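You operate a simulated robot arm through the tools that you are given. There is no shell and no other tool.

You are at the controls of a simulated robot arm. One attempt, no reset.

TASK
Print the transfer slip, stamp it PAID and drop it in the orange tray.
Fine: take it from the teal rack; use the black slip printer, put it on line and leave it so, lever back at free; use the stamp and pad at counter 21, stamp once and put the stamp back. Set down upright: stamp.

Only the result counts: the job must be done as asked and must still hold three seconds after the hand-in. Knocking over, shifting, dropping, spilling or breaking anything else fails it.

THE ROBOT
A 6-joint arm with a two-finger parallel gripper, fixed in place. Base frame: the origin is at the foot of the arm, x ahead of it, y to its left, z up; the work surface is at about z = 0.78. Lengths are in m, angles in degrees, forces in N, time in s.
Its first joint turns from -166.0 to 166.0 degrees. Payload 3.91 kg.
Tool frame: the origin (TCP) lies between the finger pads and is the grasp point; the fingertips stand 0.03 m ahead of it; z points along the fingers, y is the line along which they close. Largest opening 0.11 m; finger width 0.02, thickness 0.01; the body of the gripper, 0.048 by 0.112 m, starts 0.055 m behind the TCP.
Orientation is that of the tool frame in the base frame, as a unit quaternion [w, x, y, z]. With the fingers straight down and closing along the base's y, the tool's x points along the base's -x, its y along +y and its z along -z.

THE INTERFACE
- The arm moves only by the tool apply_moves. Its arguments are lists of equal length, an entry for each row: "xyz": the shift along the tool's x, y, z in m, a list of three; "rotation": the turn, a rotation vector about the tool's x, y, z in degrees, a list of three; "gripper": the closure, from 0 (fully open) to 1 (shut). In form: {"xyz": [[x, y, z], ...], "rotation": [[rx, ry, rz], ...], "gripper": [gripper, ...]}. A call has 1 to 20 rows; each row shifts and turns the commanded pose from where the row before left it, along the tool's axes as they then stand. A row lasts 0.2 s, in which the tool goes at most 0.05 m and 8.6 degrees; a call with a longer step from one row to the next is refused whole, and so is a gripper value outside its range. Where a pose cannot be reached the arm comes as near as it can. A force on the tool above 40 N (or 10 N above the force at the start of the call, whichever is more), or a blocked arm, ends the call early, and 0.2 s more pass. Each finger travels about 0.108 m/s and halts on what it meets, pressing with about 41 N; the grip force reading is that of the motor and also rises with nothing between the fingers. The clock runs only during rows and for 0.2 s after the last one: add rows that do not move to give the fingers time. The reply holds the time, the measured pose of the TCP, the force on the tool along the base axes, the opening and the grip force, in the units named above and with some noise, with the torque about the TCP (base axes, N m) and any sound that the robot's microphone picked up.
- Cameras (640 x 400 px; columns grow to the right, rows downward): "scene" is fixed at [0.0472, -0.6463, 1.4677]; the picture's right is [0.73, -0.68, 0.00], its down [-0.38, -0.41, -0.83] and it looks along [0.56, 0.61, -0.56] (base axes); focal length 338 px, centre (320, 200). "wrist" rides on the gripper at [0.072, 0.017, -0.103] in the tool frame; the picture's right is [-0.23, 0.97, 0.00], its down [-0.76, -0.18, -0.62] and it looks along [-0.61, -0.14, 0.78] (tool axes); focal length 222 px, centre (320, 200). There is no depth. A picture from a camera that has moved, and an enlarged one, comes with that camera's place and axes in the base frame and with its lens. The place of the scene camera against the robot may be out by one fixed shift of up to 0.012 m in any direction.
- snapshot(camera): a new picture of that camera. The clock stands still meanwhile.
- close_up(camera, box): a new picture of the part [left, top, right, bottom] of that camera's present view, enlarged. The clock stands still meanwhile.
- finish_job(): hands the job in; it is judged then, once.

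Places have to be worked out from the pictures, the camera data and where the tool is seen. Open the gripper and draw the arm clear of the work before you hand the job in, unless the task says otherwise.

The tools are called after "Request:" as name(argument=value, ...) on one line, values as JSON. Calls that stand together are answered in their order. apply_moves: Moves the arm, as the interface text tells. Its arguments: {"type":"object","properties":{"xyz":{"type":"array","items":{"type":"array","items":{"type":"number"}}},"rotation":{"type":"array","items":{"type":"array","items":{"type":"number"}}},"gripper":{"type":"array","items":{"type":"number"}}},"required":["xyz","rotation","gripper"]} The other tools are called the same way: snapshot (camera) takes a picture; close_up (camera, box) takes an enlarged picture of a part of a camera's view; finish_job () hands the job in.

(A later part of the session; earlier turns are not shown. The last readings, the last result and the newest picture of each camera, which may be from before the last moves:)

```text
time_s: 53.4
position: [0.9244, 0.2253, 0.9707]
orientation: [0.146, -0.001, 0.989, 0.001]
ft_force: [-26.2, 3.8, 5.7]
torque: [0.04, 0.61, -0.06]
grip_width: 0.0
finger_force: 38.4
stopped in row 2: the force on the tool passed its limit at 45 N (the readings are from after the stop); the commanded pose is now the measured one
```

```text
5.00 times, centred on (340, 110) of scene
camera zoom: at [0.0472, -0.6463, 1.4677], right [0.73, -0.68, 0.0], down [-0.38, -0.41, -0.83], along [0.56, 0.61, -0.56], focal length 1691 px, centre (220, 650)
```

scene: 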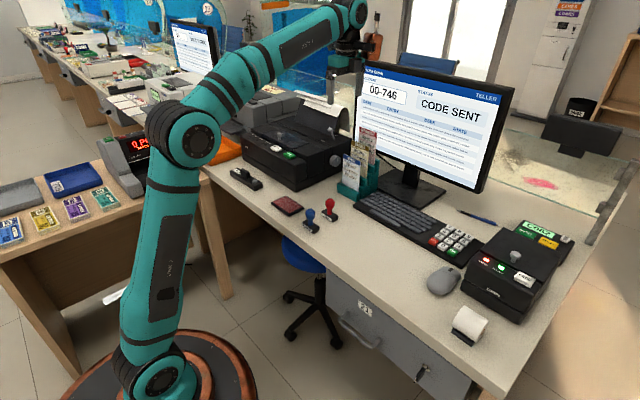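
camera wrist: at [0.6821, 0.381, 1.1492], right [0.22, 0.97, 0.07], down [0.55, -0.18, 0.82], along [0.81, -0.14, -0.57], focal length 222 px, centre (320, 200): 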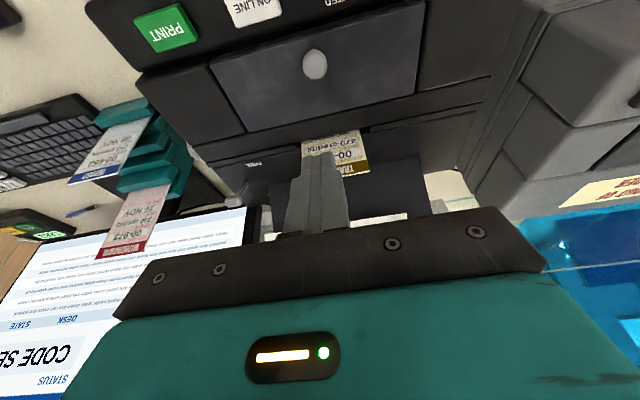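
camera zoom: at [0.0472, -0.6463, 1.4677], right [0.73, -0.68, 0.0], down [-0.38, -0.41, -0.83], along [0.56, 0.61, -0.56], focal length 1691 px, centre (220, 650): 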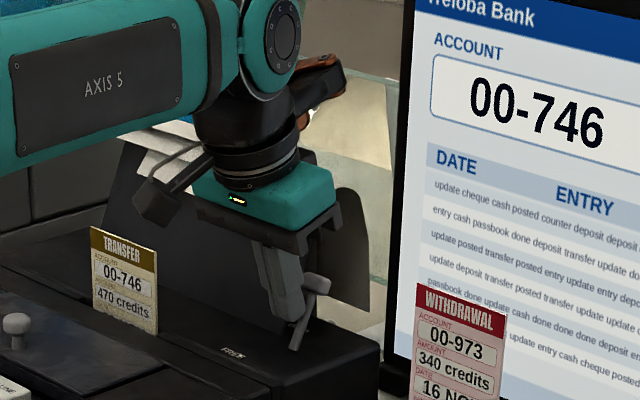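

The force rose to the lever's end stop, so it is at GRIP. I'll back off and check that it stays there.

Request:
apply_moves(xyz=[[0.0143, 0, -0.0044], [0.0143, 0, -0.0044], [-0.0088, 0, -0.0287], [-0.0088, 0, -0.0287], [-0.0088, 0, -0.0287], [0, 0, 0]], rotation=[[0, 0, 0], [0, 0, 0], [0, 0, 0], [0, 0, 0], [0, 0, 0], [0, 0, 0]], gripper=[1, 1, 1, 1, 1, 1])

Request:
close_up(camera="scene", box=[250, 70, 370, 190])

Request:
close_up(camera="wrist", box=[220, 60, 460, 230])

```text
time_s: 54.8
position: [0.8997, 0.2223, 1.0588]
orientation: [0.146, 0.0, 0.989, 0.001]
ft_force: [0.5, 0.2, -0.3]
torque: [-0.01, 0.0, 0.01]
grip_width: 0.0002
finger_force: 37.8
```

```text
3.33 times, centred on (310, 130) of scene
camera zoom: at [0.0472, -0.6463, 1.4677], right [0.73, -0.68, 0.0], down [-0.38, -0.41, -0.83], along [0.56, 0.61, -0.56], focal length 1127 px, centre (353, 433)
```

zoom: 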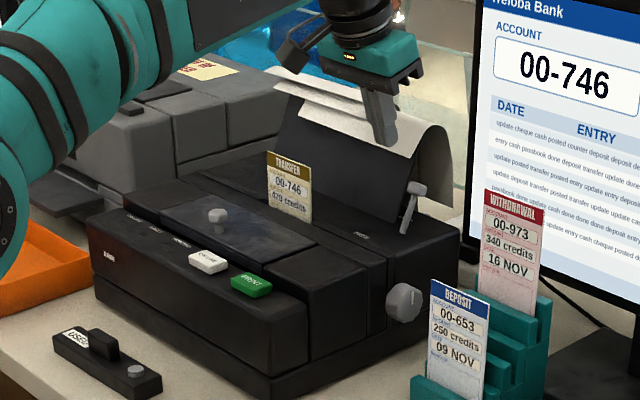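

```text
2.35 times, centred on (340, 145) of wrist
camera zoom: at [0.8006, 0.2393, 1.1374], right [0.22, 0.97, 0.07], down [0.55, -0.18, 0.82], along [0.81, -0.14, -0.57], focal length 523 px, centre (273, 329)
```

zoom: 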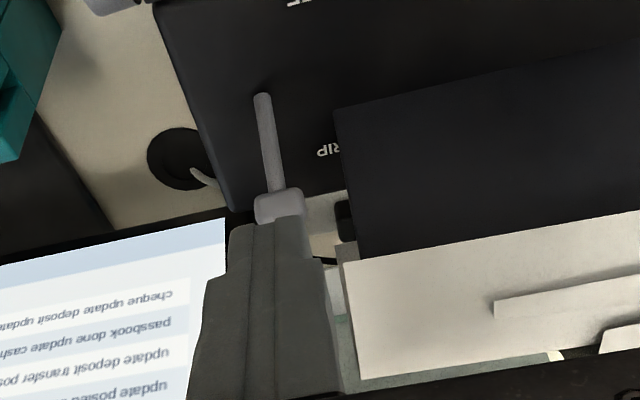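

The lever stays at GRIP with the slip in place. ON LINE is at about (0.7295, 0.329, 0.909) and PRINT at (0.7285, 0.2495), so I'll level the tool and move above ON LINE.

Request:
apply_moves(xyz=[[0.0382, 0, -0.0117], [0.0382, 0, -0.0117], [0, 0, 0], [0, 0, 0], [0.03, 0.0357, 0], [0.03, 0.0357, 0], [0.03, 0.0357, 0], [0, 0, 0.04], [0, 0, 0.037], [0, 0, 0]], rotation=[[0, 0, 0], [0, 0, 0], [0, 8.5, 0], [0, 8.5, 0], [0, 0, 0], [0, 0, 0], [0, 0, 0], [0, 0, 0], [0, 0, 0], [0, 0, 0]], gripper=[1, 1, 1, 1, 1, 1, 1, 1, 1, 1])

Request:
close_up(camera="wrist", box=[200, 40, 440, 240])

Request:
close_up(camera="scene", box=[240, 100, 330, 170])

```text
time_s: 57.0
position: [0.729, 0.3313, 0.9881]
orientation: [-0.002, 0.0, 1.0, -0.001]
ft_force: [-0.3, 0.0, 0.3]
torque: [-0.03, 0.02, 0.02]
grip_width: 0.0002
finger_force: 37.4
```

```text
2.00 times, centred on (320, 140) of wrist
camera zoom: at [0.6566, 0.3484, 1.0919], right [0.23, 0.97, 0.0], down [0.76, -0.18, 0.62], along [0.6, -0.14, -0.78], focal length 444 px, centre (320, 320)
```

zoom: 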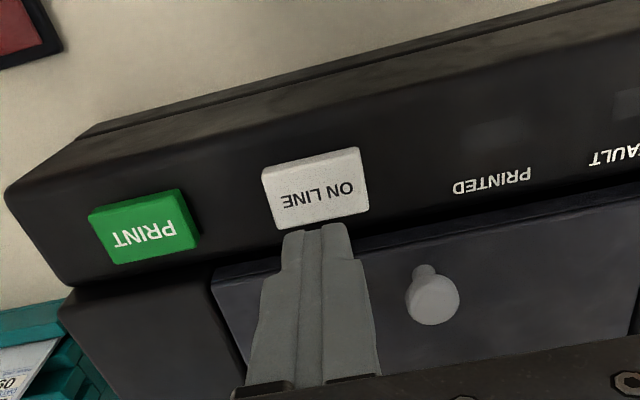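

```text
5.71 times, centred on (285, 135) of scene
camera zoom: at [0.0472, -0.6463, 1.4677], right [0.73, -0.68, 0.0], down [-0.38, -0.41, -0.83], along [0.56, 0.61, -0.56], focal length 1933 px, centre (520, 571)
```

zoom: 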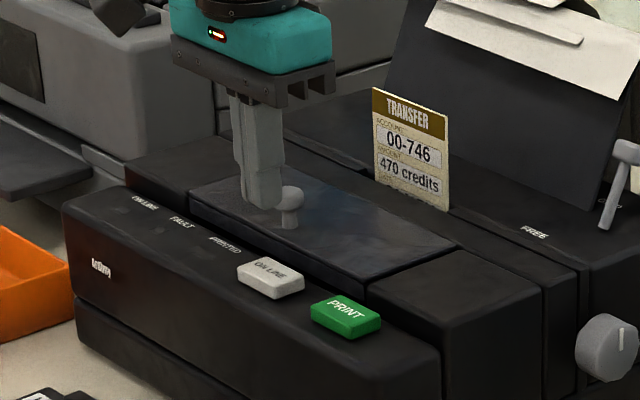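

The fingers are aligned over ON LINE. I'll lower to just above it and then press in 2 mm steps.

Request:
apply_moves(xyz=[[0, 0, 0.018], [0, 0, 0.018], [0, 0, 0.003], [0, 0, 0.003], [0, 0, 0]], rotation=[[0, 0, 0], [0, 0, 0], [0, 0, 0], [0, 0, 0], [0, 0, 0]], gripper=[1, 1, 1, 1, 1])

Request:
close_up(camera="scene", box=[240, 100, 330, 170])

```text
time_s: 58.2
position: [0.7269, 0.3312, 0.9445]
orientation: [-0.001, 0.0, 1.0, 0.0]
ft_force: [1.1, -0.1, -0.1]
torque: [-0.03, 0.02, -0.02]
grip_width: 0.0
finger_force: 37.5
```

```text
5.71 times, centred on (285, 135) of scene
camera zoom: at [0.0472, -0.6463, 1.4677], right [0.73, -0.68, 0.0], down [-0.38, -0.41, -0.83], along [0.56, 0.61, -0.56], focal length 1933 px, centre (520, 571)
```

zoom: 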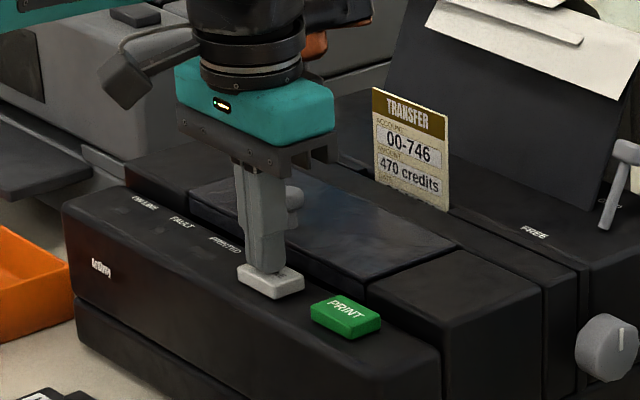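

The tip is almost on the ON LINE button. I'll press in 1.5–2 mm steps until it clicks.

Request:
apply_moves(xyz=[[0, 0, 0.002], [0, 0, 0.002], [0, 0, 0.001], [0, 0, 0]], rotation=[[0, 0, 0], [0, 0, 0], [0, 0, 0], [0, 0, 0]], gripper=[1, 1, 1, 1])

Request:
close_up(camera="scene", box=[240, 100, 330, 170])

```text
time_s: 59.2
position: [0.7278, 0.3316, 0.9374]
orientation: [-0.001, 0.0, 1.0, 0.001]
ft_force: [0.6, 0.3, 2.8]
torque: [0.02, -0.08, -0.02]
grip_width: 0.0
finger_force: 37.7
heard: click
```

```text
5.71 times, centred on (285, 135) of scene
camera zoom: at [0.0472, -0.6463, 1.4677], right [0.73, -0.68, 0.0], down [-0.38, -0.41, -0.83], along [0.56, 0.61, -0.56], focal length 1933 px, centre (520, 571)
```

zoom: 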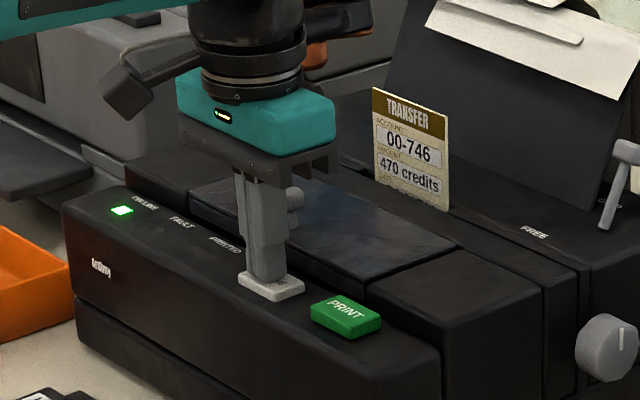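

The ON LINE lamp is lit. Next I'll raise and move 81 mm in -y, over PRINT.

Request:
apply_moves(xyz=[[0, 0, -0.03], [0, -0.0405, 0], [0, -0.0405, 0], [0, 0, 0.02], [0, 0, 0]], rotation=[[0, 0, 0], [0, 0, 0], [0, 0, 0], [0, 0, 0], [0, 0, 0]], gripper=[1, 1, 1, 1, 1])

Request:
close_up(camera="scene", box=[240, 100, 330, 170])

Request:
close_up(camera="wrist", box=[200, 40, 440, 240])

```text
time_s: 60.4
position: [0.7252, 0.2511, 0.9486]
orientation: [-0.001, 0.0, 1.0, -0.001]
ft_force: [0.3, 0.2, -0.8]
torque: [-0.03, 0.03, -0.02]
grip_width: 0.0
finger_force: 37.7
```

```text
5.71 times, centred on (285, 135) of scene
camera zoom: at [0.0472, -0.6463, 1.4677], right [0.73, -0.68, 0.0], down [-0.38, -0.41, -0.83], along [0.56, 0.61, -0.56], focal length 1933 px, centre (520, 571)
```

zoom: 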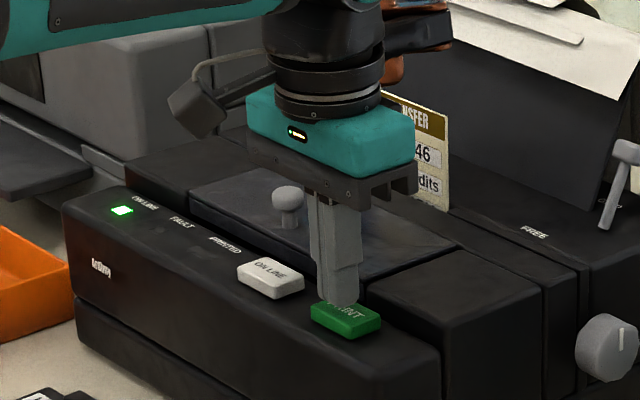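

```text
2.00 times, centred on (320, 140) of wrist
camera zoom: at [0.6532, 0.2674, 1.0518], right [0.23, 0.97, 0.0], down [0.76, -0.18, 0.62], along [0.6, -0.14, -0.78], focal length 444 px, centre (320, 320)
```

zoom: 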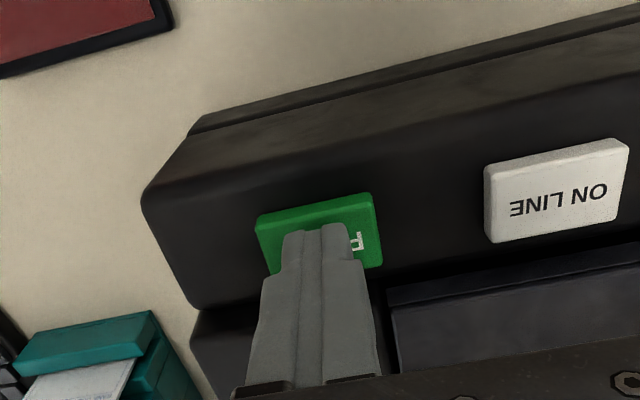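

The ON LINE lamp stays lit and the fingers are over PRINT. I'll press it now.

Request:
apply_moves(xyz=[[0, 0, 0.003], [0, 0, 0.003], [0, 0, 0.002], [0, 0, 0.002], [0, 0, 0]], rotation=[[0, 0, 0], [0, 0, 0], [0, 0, 0], [0, 0, 0], [0, 0, 0]], gripper=[1, 1, 1, 1, 1])

Request:
close_up(camera="scene", box=[240, 100, 330, 170])

```text
time_s: 61.6
position: [0.7253, 0.2507, 0.9364]
orientation: [-0.002, 0.001, 1.0, 0.0]
ft_force: [1.8, 0.5, 2.5]
torque: [0.02, -0.03, -0.02]
grip_width: 0.0001
finger_force: 37.8
heard: click
```

```text
5.71 times, centred on (285, 135) of scene
camera zoom: at [0.0472, -0.6463, 1.4677], right [0.73, -0.68, 0.0], down [-0.38, -0.41, -0.83], along [0.56, 0.61, -0.56], focal length 1933 px, centre (520, 571)
```

zoom: 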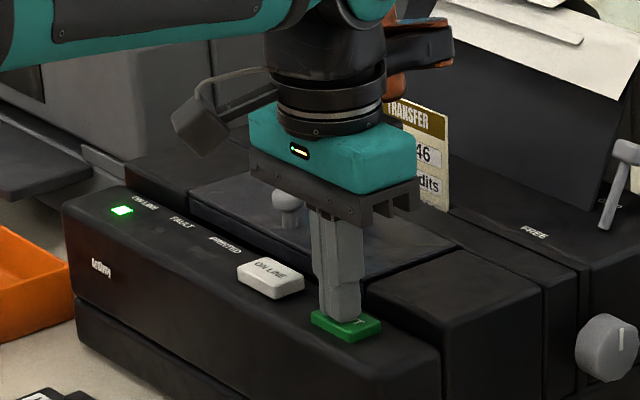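

PRINT clicked. I'll raise, wait a moment and check the printer lamps and the screen.

Request:
apply_moves(xyz=[[0, 0, -0.03], [0, 0, -0.03], [0, 0, -0.03], [0, 0, 0], [0, 0, 0], [0, 0, 0], [0, 0, 0], [0, 0, 0]], rotation=[[0, 0, 0], [0, 0, 0], [0, 0, 0], [0, 0, 0], [0, 0, 0], [0, 0, 0], [0, 0, 0], [0, 0, 0]], gripper=[1, 1, 1, 1, 1, 1, 1, 1])

Request:
close_up(camera="scene", box=[240, 90, 340, 170])

Request:
close_up(camera="scene", box=[350, 50, 520, 156])

Request:
snapshot(camera="wrist")

```text
time_s: 63.4
position: [0.7293, 0.2483, 1.0256]
orientation: [-0.001, 0.0, 1.0, 0.0]
ft_force: [0.3, -0.1, 0.7]
torque: [0.04, -0.02, 0.01]
grip_width: 0.0001
finger_force: 38.0
```

```text
5.00 times, centred on (290, 130) of scene
camera zoom: at [0.0472, -0.6463, 1.4677], right [0.73, -0.68, 0.0], down [-0.38, -0.41, -0.83], along [0.56, 0.61, -0.56], focal length 1691 px, centre (470, 550)
```

zoom: 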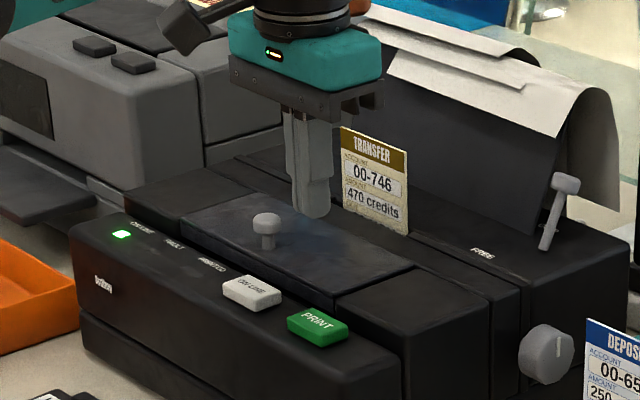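

```text
3.76 times, centred on (435, 103) of scene
camera zoom: at [0.0472, -0.6463, 1.4677], right [0.73, -0.68, 0.0], down [-0.38, -0.41, -0.83], along [0.56, 0.61, -0.56], focal length 1273 px, centre (-113, 565)
```

zoom: 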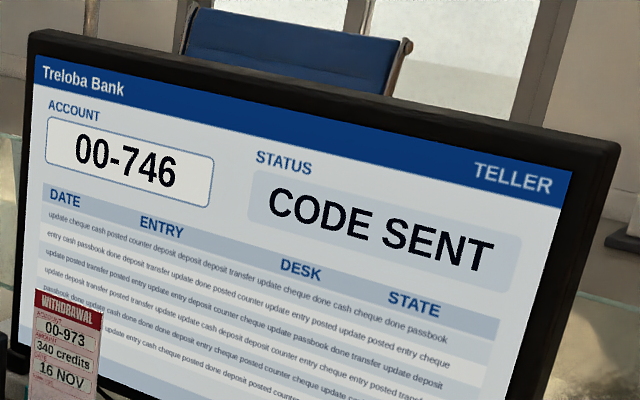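

```text
taken
camera wrist: at [0.6566, 0.2647, 1.1294], right [0.23, 0.97, 0.0], down [0.76, -0.18, 0.62], along [0.6, -0.14, -0.78], focal length 222 px, centre (320, 200)
```

wrist: 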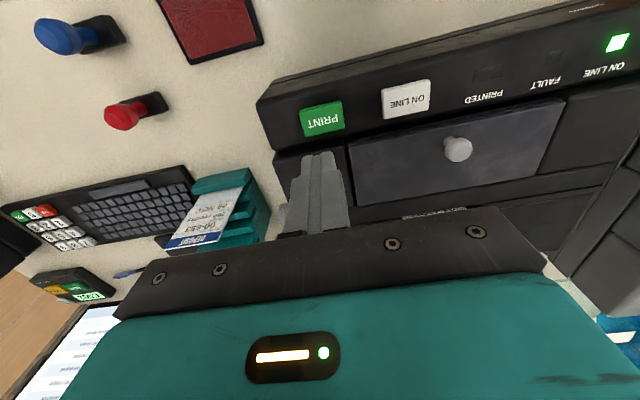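

ON LINE is lit, but neither PRINTED nor FAULT is. I'll wait a few seconds and look again.

Request:
apply_moves(xyz=[[0, 0, 0], [0, 0, 0], [0, 0, 0], [0, 0, 0], [0, 0, 0], [0, 0, 0], [0, 0, 0], [0, 0, 0], [0, 0, 0], [0, 0, 0], [0, 0, 0], [0, 0, 0], [0, 0, 0], [0, 0, 0], [0, 0, 0]], rotation=[[0, 0, 0], [0, 0, 0], [0, 0, 0], [0, 0, 0], [0, 0, 0], [0, 0, 0], [0, 0, 0], [0, 0, 0], [0, 0, 0], [0, 0, 0], [0, 0, 0], [0, 0, 0], [0, 0, 0], [0, 0, 0], [0, 0, 0]], gripper=[1, 1, 1, 1, 1, 1, 1, 1, 1, 1, 1, 1, 1, 1, 1])

Request:
close_up(camera="scene", box=[240, 90, 340, 170])

Request:
close_up(camera="wrist", box=[270, 0, 640, 220])

```text
time_s: 66.6
position: [0.7291, 0.2471, 1.0249]
orientation: [-0.001, 0.0, 1.0, 0.0]
ft_force: [-0.1, 0.6, -0.1]
torque: [0.0, -0.04, 0.01]
grip_width: 0.0001
finger_force: 38.0
```

```text
5.00 times, centred on (290, 130) of scene
camera zoom: at [0.0472, -0.6463, 1.4677], right [0.73, -0.68, 0.0], down [-0.38, -0.41, -0.83], along [0.56, 0.61, -0.56], focal length 1691 px, centre (470, 550)
```

zoom: 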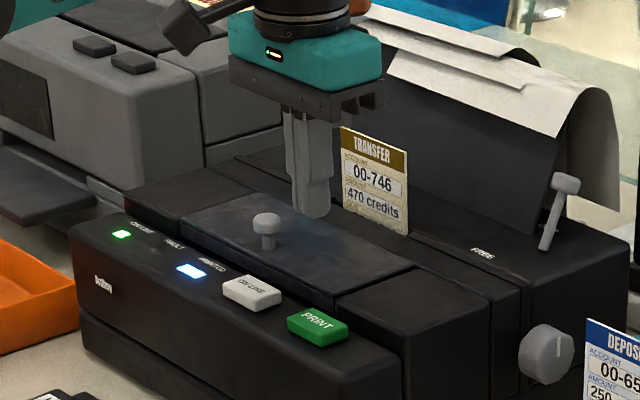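

```text
1.73 times, centred on (455, 110) of wrist
camera zoom: at [0.6566, 0.2647, 1.1294], right [0.23, 0.97, 0.0], down [0.76, -0.18, 0.62], along [0.6, -0.14, -0.78], focal length 384 px, centre (86, 356)
```

zoom: 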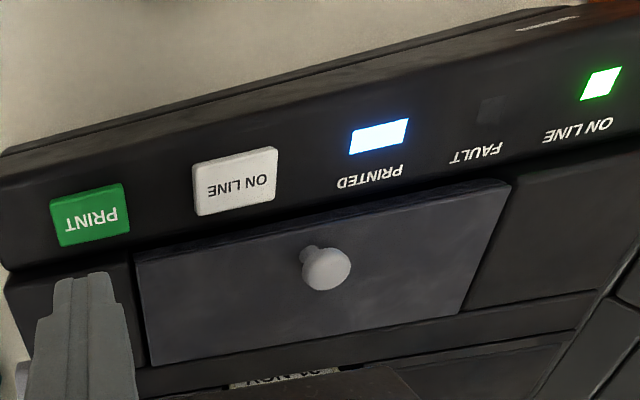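

The PRINTED lamp is lit, so the slip is printed. The lever knob now stands at about (0.950, 0.220, 0.970); I'll go above it with the tool tilted and fingers part open, to pinch the knob and pull it back to FREE.

Request:
apply_moves(xyz=[[0, 0, -0.02], [0, 0, -0.01], [-0.0418, -0.0054, 0.0095], [-0.0418, -0.0054, 0.0095], [-0.0418, -0.0054, 0.0095], [-0.0418, -0.0054, 0.0095], [-0.0418, -0.0054, 0.0095], [0, 0, 0]], rotation=[[0, -8.5, 0], [0, -8.5, 0], [0, 0, 0], [0, 0, 0], [0, 0, 0], [0, 0, 0], [0, 0, 0], [0, 0, 0]], gripper=[0.58, 0.58, 0.58, 0.58, 0.58, 0.58, 0.58, 0.58])

Request:
close_up(camera="wrist", box=[200, 40, 460, 240])

Request:
close_up(camera="scene", box=[300, 60, 390, 150])

```text
time_s: 68.4
position: [0.941, 0.2208, 1.0708]
orientation: [0.146, 0.0, 0.989, -0.001]
ft_force: [1.1, 0.4, -1.0]
torque: [0.0, -0.01, 0.02]
grip_width: 0.0461
finger_force: 0.2
```

```text
2.00 times, centred on (330, 140) of wrist
camera zoom: at [0.8414, 0.2373, 1.1494], right [0.22, 0.97, 0.07], down [0.55, -0.18, 0.82], along [0.81, -0.14, -0.57], focal length 444 px, centre (300, 320)
```

zoom: 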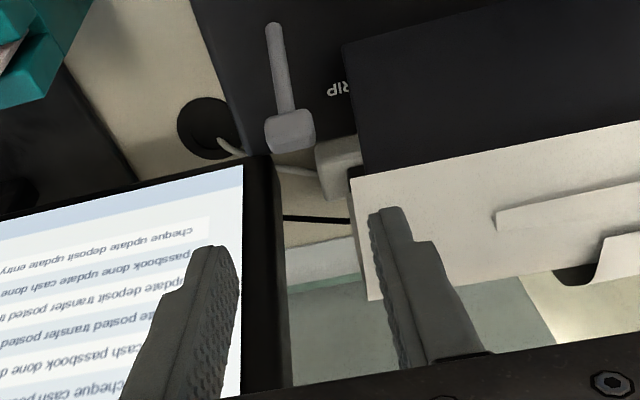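

```text
4.44 times, centred on (345, 105) of scene
camera zoom: at [0.0472, -0.6463, 1.4677], right [0.73, -0.68, 0.0], down [-0.38, -0.41, -0.83], along [0.56, 0.61, -0.56], focal length 1503 px, centre (209, 622)
```

zoom: 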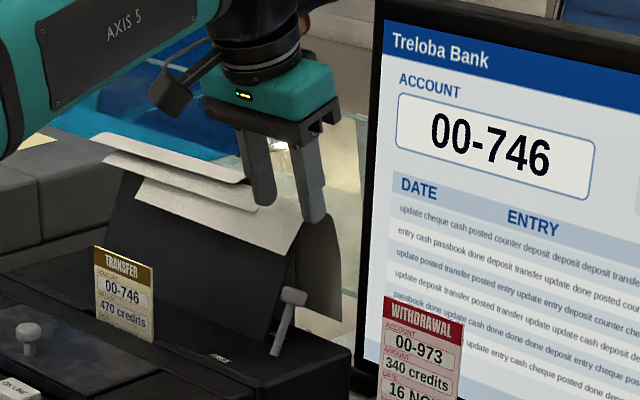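

The fingers straddle the lever in y. I'll lower them onto the knob.

Request:
apply_moves(xyz=[[0.0065, -0.0003, 0.0328], [0.0065, -0.0003, 0.0328], [0.0065, 0, 0.0328], [0, 0, 0]], rotation=[[0, 0, 0], [0, 0, 0], [0, 0, 0], [0, 0, 0]], gripper=[0.58, 0.58, 0.58, 0.58])

Request:
close_up(camera="wrist", box=[200, 40, 460, 240])

Request:
close_up(camera="scene", box=[310, 80, 380, 150])

```text
time_s: 69.3
position: [0.9475, 0.22, 0.9798]
orientation: [0.15, -0.001, 0.989, 0.002]
ft_force: [-20.3, -3.1, 5.9]
torque: [0.09, 0.4, 0.58]
grip_width: 0.0449
finger_force: 0.0
stopped in row 4: the force on the tool passed its limit at 43 N (the readings are from after the stop); the commanded pose is now the measured one
```

```text
2.00 times, centred on (330, 140) of wrist
camera zoom: at [0.8478, 0.2366, 1.0568], right [0.21, 0.97, 0.07], down [0.54, -0.18, 0.82], along [0.81, -0.14, -0.57], focal length 444 px, centre (300, 320)
```

zoom: 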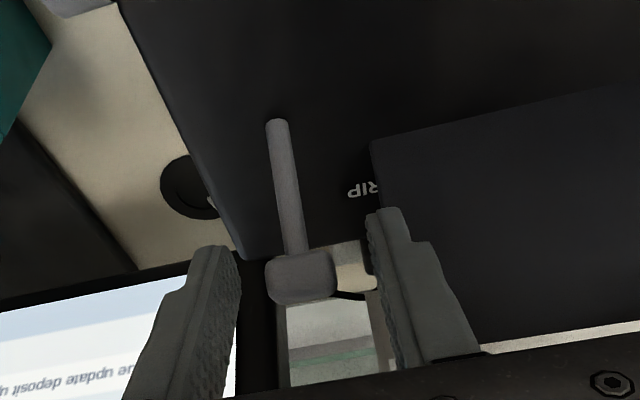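

```text
5.71 times, centred on (345, 115) of scene
camera zoom: at [0.0472, -0.6463, 1.4677], right [0.73, -0.68, 0.0], down [-0.38, -0.41, -0.83], along [0.56, 0.61, -0.56], focal length 1933 px, centre (177, 686)
```

zoom: 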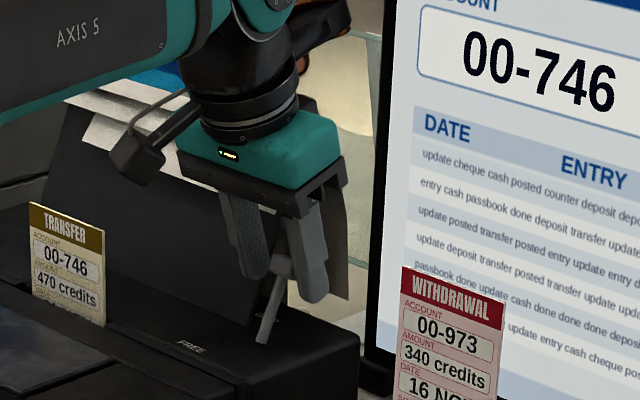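

The +y finger touched the paper rest's edge (y ≈ 0.251). I'll back straight off, narrow the opening to 30 mm and check that nothing shifted.

Request:
apply_moves(xyz=[[0.0067, 0, -0.002], [0, 0, -0.03], [0, 0, -0.03], [0, 0, 0], [0, 0, 0]], rotation=[[0, 0, 0], [0, 0, 0], [0, 0, 0], [0, 0, 0], [0, 0, 0]], gripper=[0.58, 0.58, 0.73, 0.73, 0.73])

Request:
close_up(camera="wrist", box=[200, 40, 460, 240])

Request:
close_up(camera="scene", box=[240, 60, 390, 180])

```text
time_s: 70.5
position: [0.9247, 0.222, 1.0373]
orientation: [0.149, 0.0, 0.989, 0.001]
ft_force: [-0.4, -0.2, 0.7]
torque: [0.02, 0.06, 0.04]
grip_width: 0.0299
finger_force: 0.0
```

```text
2.00 times, centred on (330, 140) of wrist
camera zoom: at [0.825, 0.2373, 1.1146], right [0.22, 0.97, 0.07], down [0.54, -0.18, 0.82], along [0.81, -0.14, -0.57], focal length 444 px, centre (300, 320)
```

zoom: 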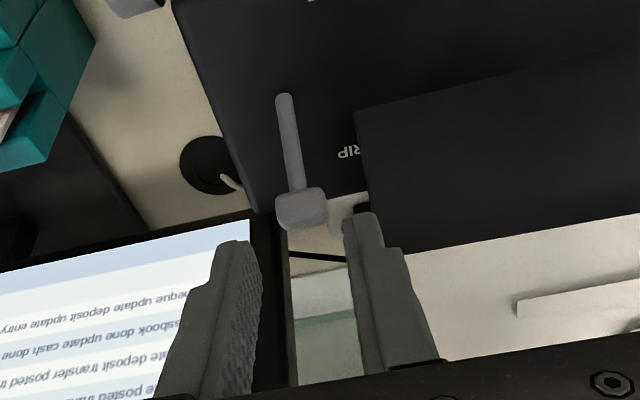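

```text
3.33 times, centred on (315, 120) of scene
camera zoom: at [0.0472, -0.6463, 1.4677], right [0.73, -0.68, 0.0], down [-0.38, -0.41, -0.83], along [0.56, 0.61, -0.56], focal length 1127 px, centre (337, 467)
```

zoom: 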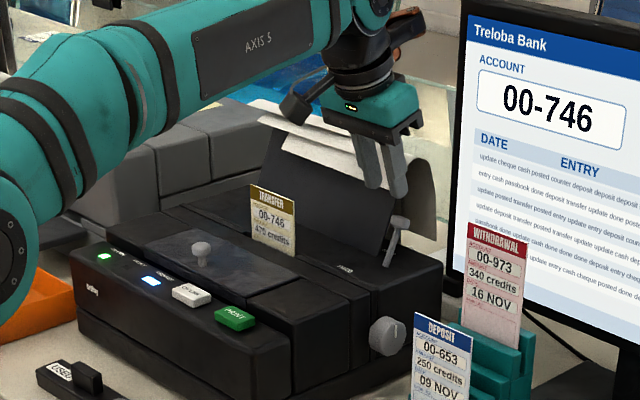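

Nothing moved: the printer and lamps are where they were. The knob is at (0.951, 0.2205) and 23 mm wide, so I'll lower again with the 30 mm opening and only the fingertips around the knob.

Request:
apply_moves(xyz=[[-0.0026, -0.0008, 0.015], [-0.0026, 0, 0.0145], [0, 0, 0.014], [0, 0, 0.014], [0, 0, 0]], rotation=[[0, 0, 0], [0, 0, 0], [0, 0, 0], [0, 0, 0], [0, 0, 0]], gripper=[0.73, 0.73, 0.73, 0.73, 0.73])

Request:
close_up(camera="wrist", box=[200, 40, 460, 240])

Request:
close_up(camera="scene", box=[310, 80, 380, 150])

```text
time_s: 71.8
position: [0.9439, 0.2202, 0.9813]
orientation: [0.15, 0.0, 0.989, 0.001]
ft_force: [-0.4, 0.0, 0.5]
torque: [0.0, 0.01, 0.02]
grip_width: 0.0298
finger_force: 0.0
```

```text
2.00 times, centred on (330, 140) of wrist
camera zoom: at [0.8451, 0.2356, 1.059], right [0.22, 0.97, 0.07], down [0.54, -0.18, 0.82], along [0.81, -0.14, -0.57], focal length 444 px, centre (300, 320)
```

zoom: 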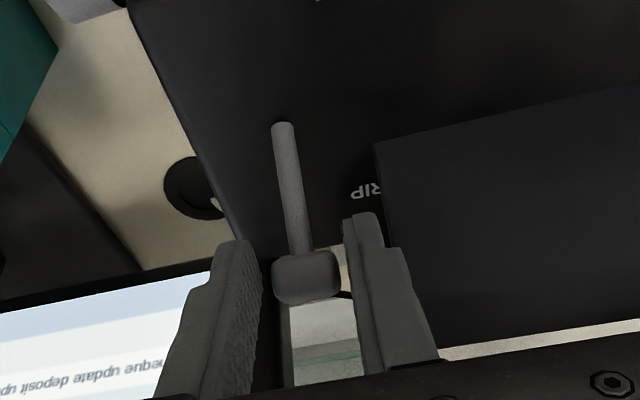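

```text
5.71 times, centred on (345, 115) of scene
camera zoom: at [0.0472, -0.6463, 1.4677], right [0.73, -0.68, 0.0], down [-0.38, -0.41, -0.83], along [0.56, 0.61, -0.56], focal length 1933 px, centre (177, 686)
```

zoom: 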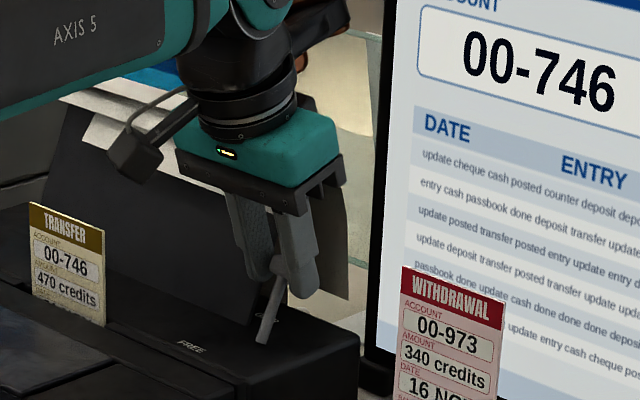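

The knob sits freely between the fingers. I'll close on it.

Request:
apply_moves(xyz=[[0, 0, 0], [0, 0, 0], [0, 0, 0]], rotation=[[0, 0, 0], [0, 0, 0], [0, 0, 0]], gripper=[1, 1, 1])

```text
time_s: 72.5
position: [0.9445, 0.2195, 0.9818]
orientation: [0.149, -0.001, 0.989, 0.002]
ft_force: [1.6, 6.8, -0.1]
torque: [0.09, -0.16, 0.07]
grip_width: 0.0217
finger_force: 45.6
```

The knob is gripped at 21.7 mm. I'll pull it along its arc toward -x, to FREE.

Request:
apply_moves(xyz=[[0.0069, 0, -0.0048], [0.0063, 0, -0.0034], [0.0075, 0, -0.0028], [0, 0, 0]], rotation=[[0, 0, 0], [0, 0, 0], [0, 0, 0], [0, 0, 0]], gripper=[1, 1, 1, 1])

Request:
close_up(camera="scene", box=[310, 80, 380, 150])

```text
time_s: 73.5
position: [0.9247, 0.2197, 0.9852]
orientation: [0.15, 0.0, 0.989, 0.001]
ft_force: [21.4, 14.0, 0.4]
torque: [0.13, -1.47, 0.14]
grip_width: 0.0215
finger_force: 45.0
```

```text
5.71 times, centred on (345, 115) of scene
camera zoom: at [0.0472, -0.6463, 1.4677], right [0.73, -0.68, 0.0], down [-0.38, -0.41, -0.83], along [0.56, 0.61, -0.56], focal length 1933 px, centre (177, 686)
```

zoom: 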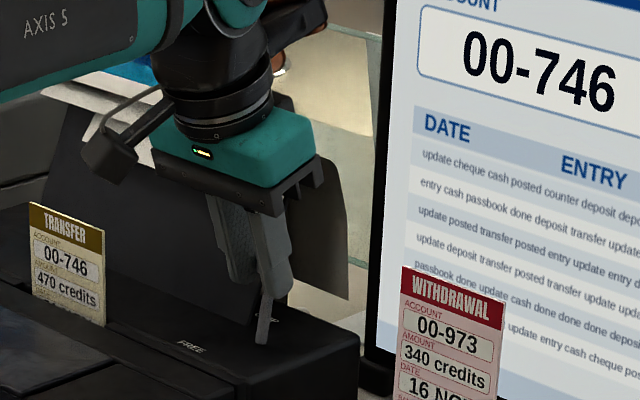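

The lever is near vertical, and the 21 N looks like grip torque from the rotating knob. I'll release to relax it and see where the lever sits.

Request:
apply_moves(xyz=[[0, 0, 0], [0, 0, 0], [0, 0, 0]], rotation=[[0, 0, 0], [0, 0, 0], [0, 0, 0]], gripper=[0.73, 0.73, 0.73])

Request:
close_up(camera="scene", box=[310, 80, 380, 150])

Request:
close_up(camera="wrist", box=[200, 40, 460, 240])

```text
time_s: 74.3
position: [0.9233, 0.2185, 0.9865]
orientation: [0.149, 0.0, 0.989, 0.001]
ft_force: [0.2, 0.1, -0.1]
torque: [0.01, -0.01, -0.01]
grip_width: 0.0299
finger_force: 0.0
```

```text
5.71 times, centred on (345, 115) of scene
camera zoom: at [0.0472, -0.6463, 1.4677], right [0.73, -0.68, 0.0], down [-0.38, -0.41, -0.83], along [0.56, 0.61, -0.56], focal length 1933 px, centre (177, 686)
```

zoom: 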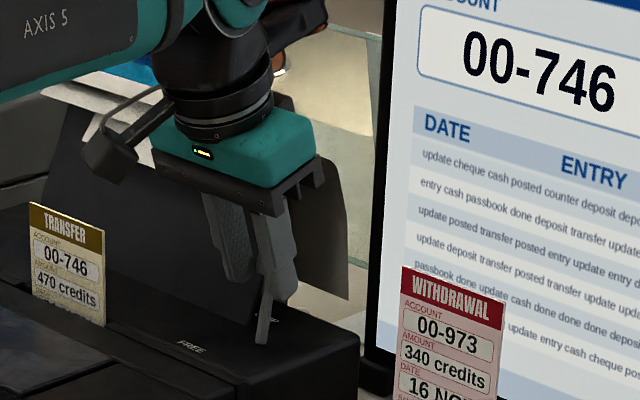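

```text
2.00 times, centred on (330, 140) of wrist
camera zoom: at [0.8241, 0.2355, 1.0637], right [0.22, 0.97, 0.07], down [0.54, -0.18, 0.82], along [0.81, -0.14, -0.57], focal length 444 px, centre (300, 320)
```

zoom: 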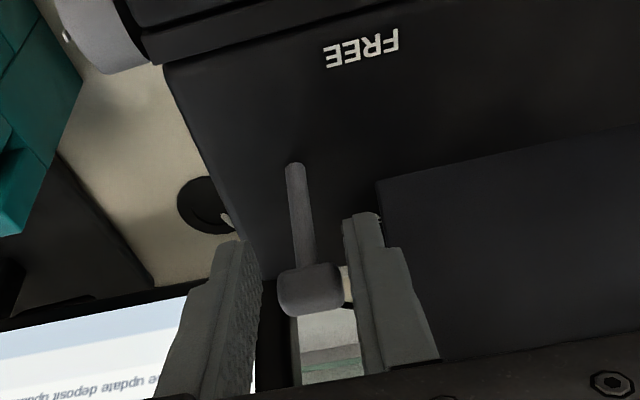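

The lever rests midway (knob at x ≈ 0.936). I'll lift off, close the fingers, lower them behind the knob and push it back in -x.

Request:
apply_moves(xyz=[[0, 0, -0.03], [0, 0, -0.03], [0, 0.001, 0], [0, 0.001, 0], [-0.0249, 0, 0.0076], [-0.0249, 0, 0.0076], [0, 0, 0]], rotation=[[0, 0, 0], [0, 0, 0], [0, 0, 0], [0, 0, 0], [0, 0, 0], [0, 0, 0], [0, 0, 0]], gripper=[0.73, 0.73, 1, 1, 1, 1, 1])

Request:
close_up(camera="wrist", box=[200, 40, 460, 240])

Request:
close_up(camera="scene", box=[310, 80, 380, 150])

```text
time_s: 76.0
position: [0.9567, 0.2207, 1.0417]
orientation: [0.149, -0.001, 0.989, 0.001]
ft_force: [0.4, -0.2, 0.1]
torque: [-0.02, -0.02, 0.0]
grip_width: 0.0002
finger_force: 37.6
```

```text
2.00 times, centred on (330, 140) of wrist
camera zoom: at [0.8576, 0.2379, 1.1189], right [0.22, 0.97, 0.07], down [0.54, -0.18, 0.82], along [0.81, -0.14, -0.57], focal length 444 px, centre (300, 320)
```

zoom: 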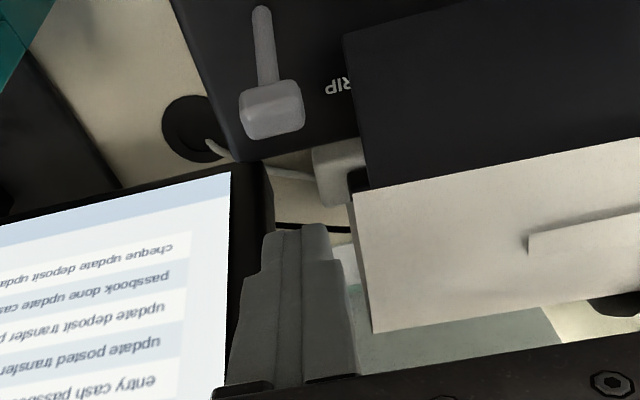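

```text
5.71 times, centred on (345, 115) of scene
camera zoom: at [0.0472, -0.6463, 1.4677], right [0.73, -0.68, 0.0], down [-0.38, -0.41, -0.83], along [0.56, 0.61, -0.56], focal length 1933 px, centre (177, 686)
```

zoom: 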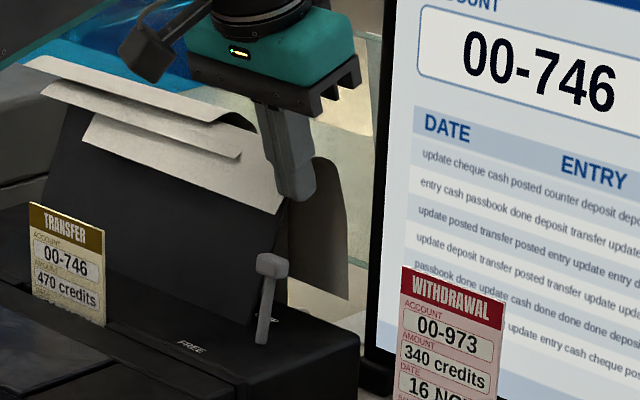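

The knob is at x ≈ 0.938 and the fingertip's rear corner at about 0.956. I'll shift 3 mm more and lower behind the knob.

Request:
apply_moves(xyz=[[-0.0029, 0, 0.0009], [0.0088, 0, 0.0287], [0.0044, 0, 0.0143], [0.0044, 0, 0.0143], [0, 0, 0]], rotation=[[0, 0, 0], [0, 0, 0], [0, 0, 0], [0, 0, 0], [0, 0, 0]], gripper=[1, 1, 1, 1, 1])

Request:
close_up(camera="scene", box=[310, 80, 380, 150])

Request:
close_up(camera="wrist", box=[200, 40, 460, 240])

```text
time_s: 77.2
position: [0.9619, 0.2211, 0.9833]
orientation: [0.149, 0.0, 0.989, 0.001]
ft_force: [0.3, -0.1, 0.2]
torque: [-0.02, 0.02, 0.0]
grip_width: 0.0001
finger_force: 38.1
```

```text
5.71 times, centred on (345, 115) of scene
camera zoom: at [0.0472, -0.6463, 1.4677], right [0.73, -0.68, 0.0], down [-0.38, -0.41, -0.83], along [0.56, 0.61, -0.56], focal length 1933 px, centre (177, 686)
```

zoom: 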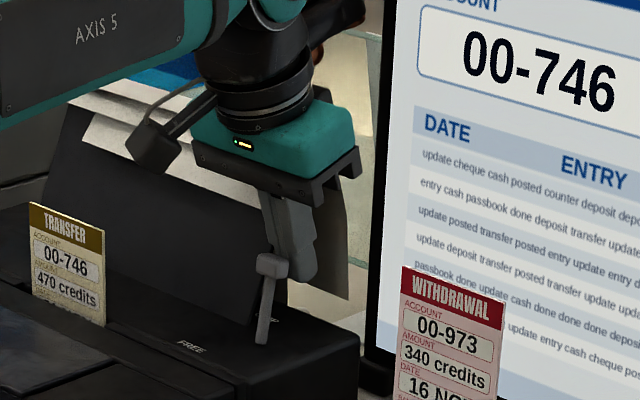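

```text
2.00 times, centred on (330, 140) of wrist
camera zoom: at [0.8617, 0.2372, 1.0605], right [0.22, 0.97, 0.07], down [0.54, -0.18, 0.82], along [0.81, -0.14, -0.57], focal length 444 px, centre (300, 320)
```

zoom: 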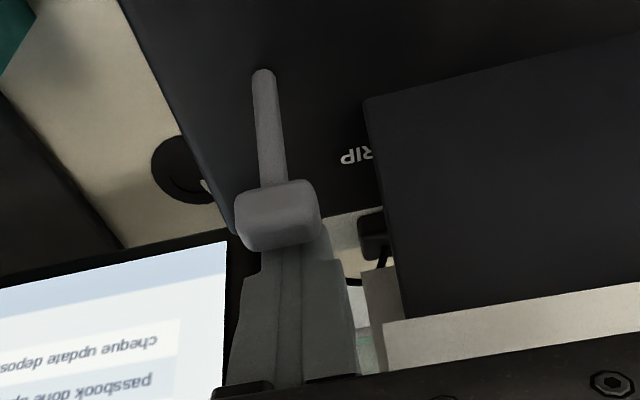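

The finger is behind the knob. I'll push it toward -x in small steps.

Request:
apply_moves(xyz=[[0.0076, 0, -0.0023], [0.0076, 0, -0.0023], [0.0076, 0, -0.0023], [0.0067, 0, -0.002], [0, 0, 0]], rotation=[[0, 0, 0], [0, 0, 0], [0, 0, 0], [0, 0, 0], [0, 0, 0]], gripper=[1, 1, 1, 1, 1])

Request:
close_up(camera="scene", box=[310, 80, 380, 150])

```text
time_s: 78.3
position: [0.9305, 0.2214, 0.9833]
orientation: [0.15, 0.001, 0.989, 0.001]
ft_force: [-0.1, 0.2, 0.1]
torque: [-0.01, -0.05, -0.01]
grip_width: 0.0002
finger_force: 37.9
```

```text
5.71 times, centred on (345, 115) of scene
camera zoom: at [0.0472, -0.6463, 1.4677], right [0.73, -0.68, 0.0], down [-0.38, -0.41, -0.83], along [0.56, 0.61, -0.56], focal length 1933 px, centre (177, 686)
```

zoom: 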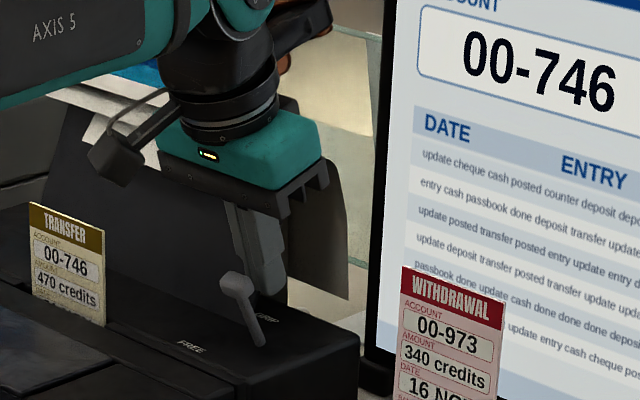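

The lever now leans toward FREE. I'll nudge it a bit further to make sure it's on its stop.

Request:
apply_moves(xyz=[[0.0038, 0, -0.0012], [0.0038, 0, -0.0012], [0.0029, 0, -0.0009], [0, 0, 0]], rotation=[[0, 0, 0], [0, 0, 0], [0, 0, 0], [0, 0, 0]], gripper=[1, 1, 1, 1])

Request:
close_up(camera="scene", box=[310, 80, 380, 150])

```text
time_s: 79.3
position: [0.9213, 0.2204, 0.9824]
orientation: [0.15, 0.001, 0.989, 0.001]
ft_force: [12.5, 2.1, -0.5]
torque: [0.1, -0.28, 0.04]
grip_width: 0.0
finger_force: 38.1
```

```text
5.71 times, centred on (345, 115) of scene
camera zoom: at [0.0472, -0.6463, 1.4677], right [0.73, -0.68, 0.0], down [-0.38, -0.41, -0.83], along [0.56, 0.61, -0.56], focal length 1933 px, centre (177, 686)
```

zoom: 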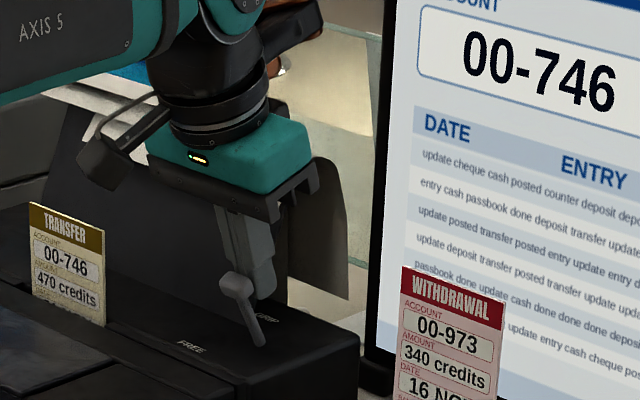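

The 12 N resistance shows the lever is on its FREE stop. I'll back off, rise, level the tool and yaw +90° in front of the slip.

Request:
apply_moves(xyz=[[-0.0067, 0, 0.002], [-0.0117, 0, -0.0382], [-0.0117, 0, -0.0382], [0.0382, 0, -0.0117], [0.0382, 0, -0.0117], [0.0382, 0, -0.0117], [0, 0, 0], [0, 0, 0], [0, 0, 0]], rotation=[[0, 0, 0], [0, 0, 0], [0, 0, 0], [0, 0, 0], [0, 0, 0], [0, 0, 0], [0, 8.5, 0], [0, 8.5, 0], [0, 0, 0]], gripper=[1, 1, 1, 1, 1, 1, 1, 1, 1])

Request:
close_up(camera="scene", box=[240, 80, 390, 180])

```text
time_s: 81.3
position: [0.8072, 0.2215, 1.0627]
orientation: [0.0, -0.001, 1.0, 0.001]
ft_force: [0.5, -0.2, -0.5]
torque: [-0.01, -0.03, 0.02]
grip_width: 0.0001
finger_force: 37.7
```

```text
4.00 times, centred on (315, 130) of scene
camera zoom: at [0.0472, -0.6463, 1.4677], right [0.73, -0.68, 0.0], down [-0.38, -0.41, -0.83], along [0.56, 0.61, -0.56], focal length 1353 px, centre (340, 480)
```

zoom: 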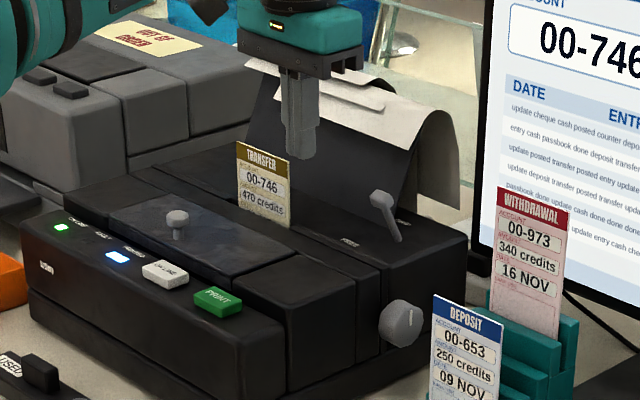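

The lever is at FREE, ON LINE and PRINTED are lit, and the slip is still in place. I'll yaw +90°, open to 34 mm and move above the slip.

Request:
apply_moves(xyz=[[0, 0, 0], [0, 0, 0], [0, 0, 0], [0, 0, 0], [0, 0, 0], [0, 0, 0], [0, 0, 0], [0, 0, 0], [0, 0, 0], [0, 0, 0], [0, 0, 0], [0.0357, 0.0185, 0], [0.0357, 0.0185, 0], [0.0357, 0.0185, 0], [0.0357, 0.0185, 0], [0, 0, 0]], rotation=[[0, 0, 8.5], [0, 0, 8.5], [0, 0, 8.5], [0, 0, 8.5], [0, 0, 8.5], [0, 0, 8.5], [0, 0, 8.5], [0, 0, 8.5], [0, 0, 8.5], [0, 0, 8.5], [0, 0, 5], [0, 0, 0], [0, 0, 0], [0, 0, 0], [0, 0, 0], [0, 0, 0]], gripper=[0.69, 0.69, 0.69, 0.69, 0.69, 0.69, 0.69, 0.69, 0.69, 0.69, 0.69, 0.69, 0.69, 0.69, 0.69, 0.69])

Request:
close_up(camera="wrist", box=[220, 50, 460, 230])

Request:
close_up(camera="scene", box=[260, 60, 350, 150])

```text
time_s: 84.8
position: [0.8792, 0.3645, 1.064]
orientation: [0.0, 0.707, 0.707, 0.002]
ft_force: [0.0, -0.1, 0.5]
torque: [-0.04, 0.01, 0.01]
grip_width: 0.0342
finger_force: 0.1
```

```text
2.22 times, centred on (340, 140) of wrist
camera zoom: at [0.8973, 0.4369, 1.1678], right [0.97, -0.23, 0.0], down [-0.18, -0.76, 0.62], along [-0.14, -0.61, -0.78], focal length 494 px, centre (276, 333)
```

zoom: 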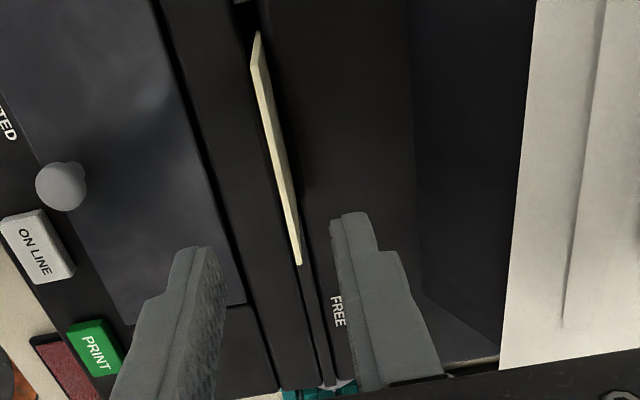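

```text
4.44 times, centred on (305, 105) of scene
camera zoom: at [0.0472, -0.6463, 1.4677], right [0.73, -0.68, 0.0], down [-0.38, -0.41, -0.83], along [0.56, 0.61, -0.56], focal length 1503 px, centre (387, 622)
```

zoom: 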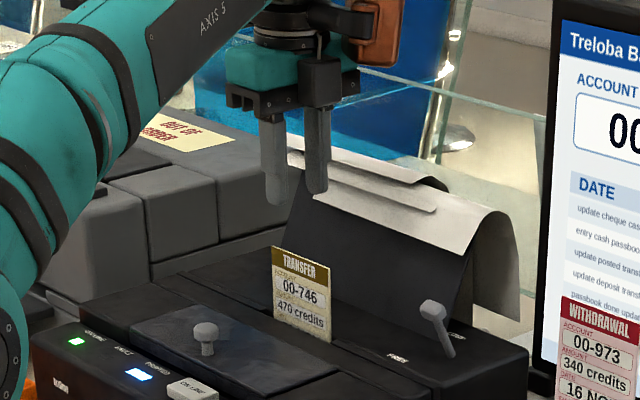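

The slip's top edge is at x ≈ 0.883, y 0.324–0.41. I'll centre, lower to TCP z ≈ 0.972 and check.

Request:
apply_moves(xyz=[[0.002, 0.003, 0.02], [0, 0, 0.024], [0, 0, 0.024], [0, 0, 0.023], [0, 0, 0]], rotation=[[0, 0, 0], [0, 0, 0], [0, 0, 0], [0, 0, 0], [0, 0, 0]], gripper=[0.69, 0.69, 0.69, 0.69, 0.69])

Request:
close_up(camera="wrist", box=[220, 50, 460, 230])

```text
time_s: 86.0
position: [0.881, 0.3686, 0.9708]
orientation: [0.001, 0.707, 0.707, 0.002]
ft_force: [0.5, -0.6, -0.3]
torque: [0.0, -0.02, 0.02]
grip_width: 0.0341
finger_force: 0.1
```

```text
2.22 times, centred on (340, 140) of wrist
camera zoom: at [0.8982, 0.4406, 1.0744], right [0.97, -0.23, 0.0], down [-0.18, -0.76, 0.62], along [-0.14, -0.61, -0.78], focal length 494 px, centre (276, 333)
```

zoom: 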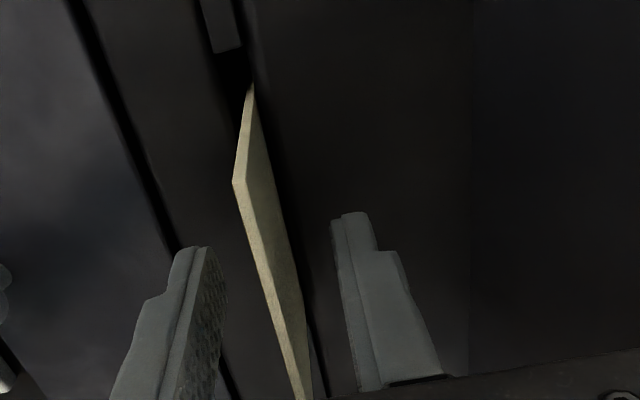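

The slip stands between the fingers. I'll close on it.

Request:
apply_moves(xyz=[[0, 0, 0], [0, 0, 0], [0, 0, 0], [0, 0, 0]], rotation=[[0, 0, 0], [0, 0, 0], [0, 0, 0], [0, 0, 0]], gripper=[1, 1, 1, 1])

Request:
close_up(camera="wrist", box=[220, 50, 460, 230])

```text
time_s: 87.0
position: [0.8815, 0.3685, 0.9707]
orientation: [0.0, 0.706, 0.708, 0.002]
ft_force: [0.1, -0.3, -0.1]
torque: [-0.03, 0.01, 0.02]
grip_width: 0.0013
finger_force: 41.2
```

```text
2.22 times, centred on (340, 140) of wrist
camera zoom: at [0.8982, 0.4406, 1.0746], right [0.97, -0.23, 0.0], down [-0.18, -0.76, 0.62], along [-0.14, -0.61, -0.78], focal length 494 px, centre (276, 333)
```

zoom: 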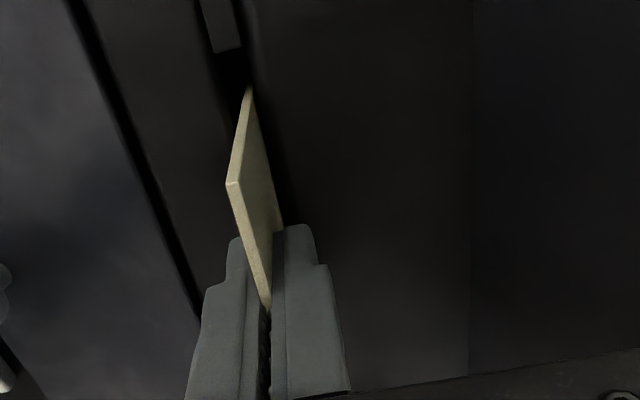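

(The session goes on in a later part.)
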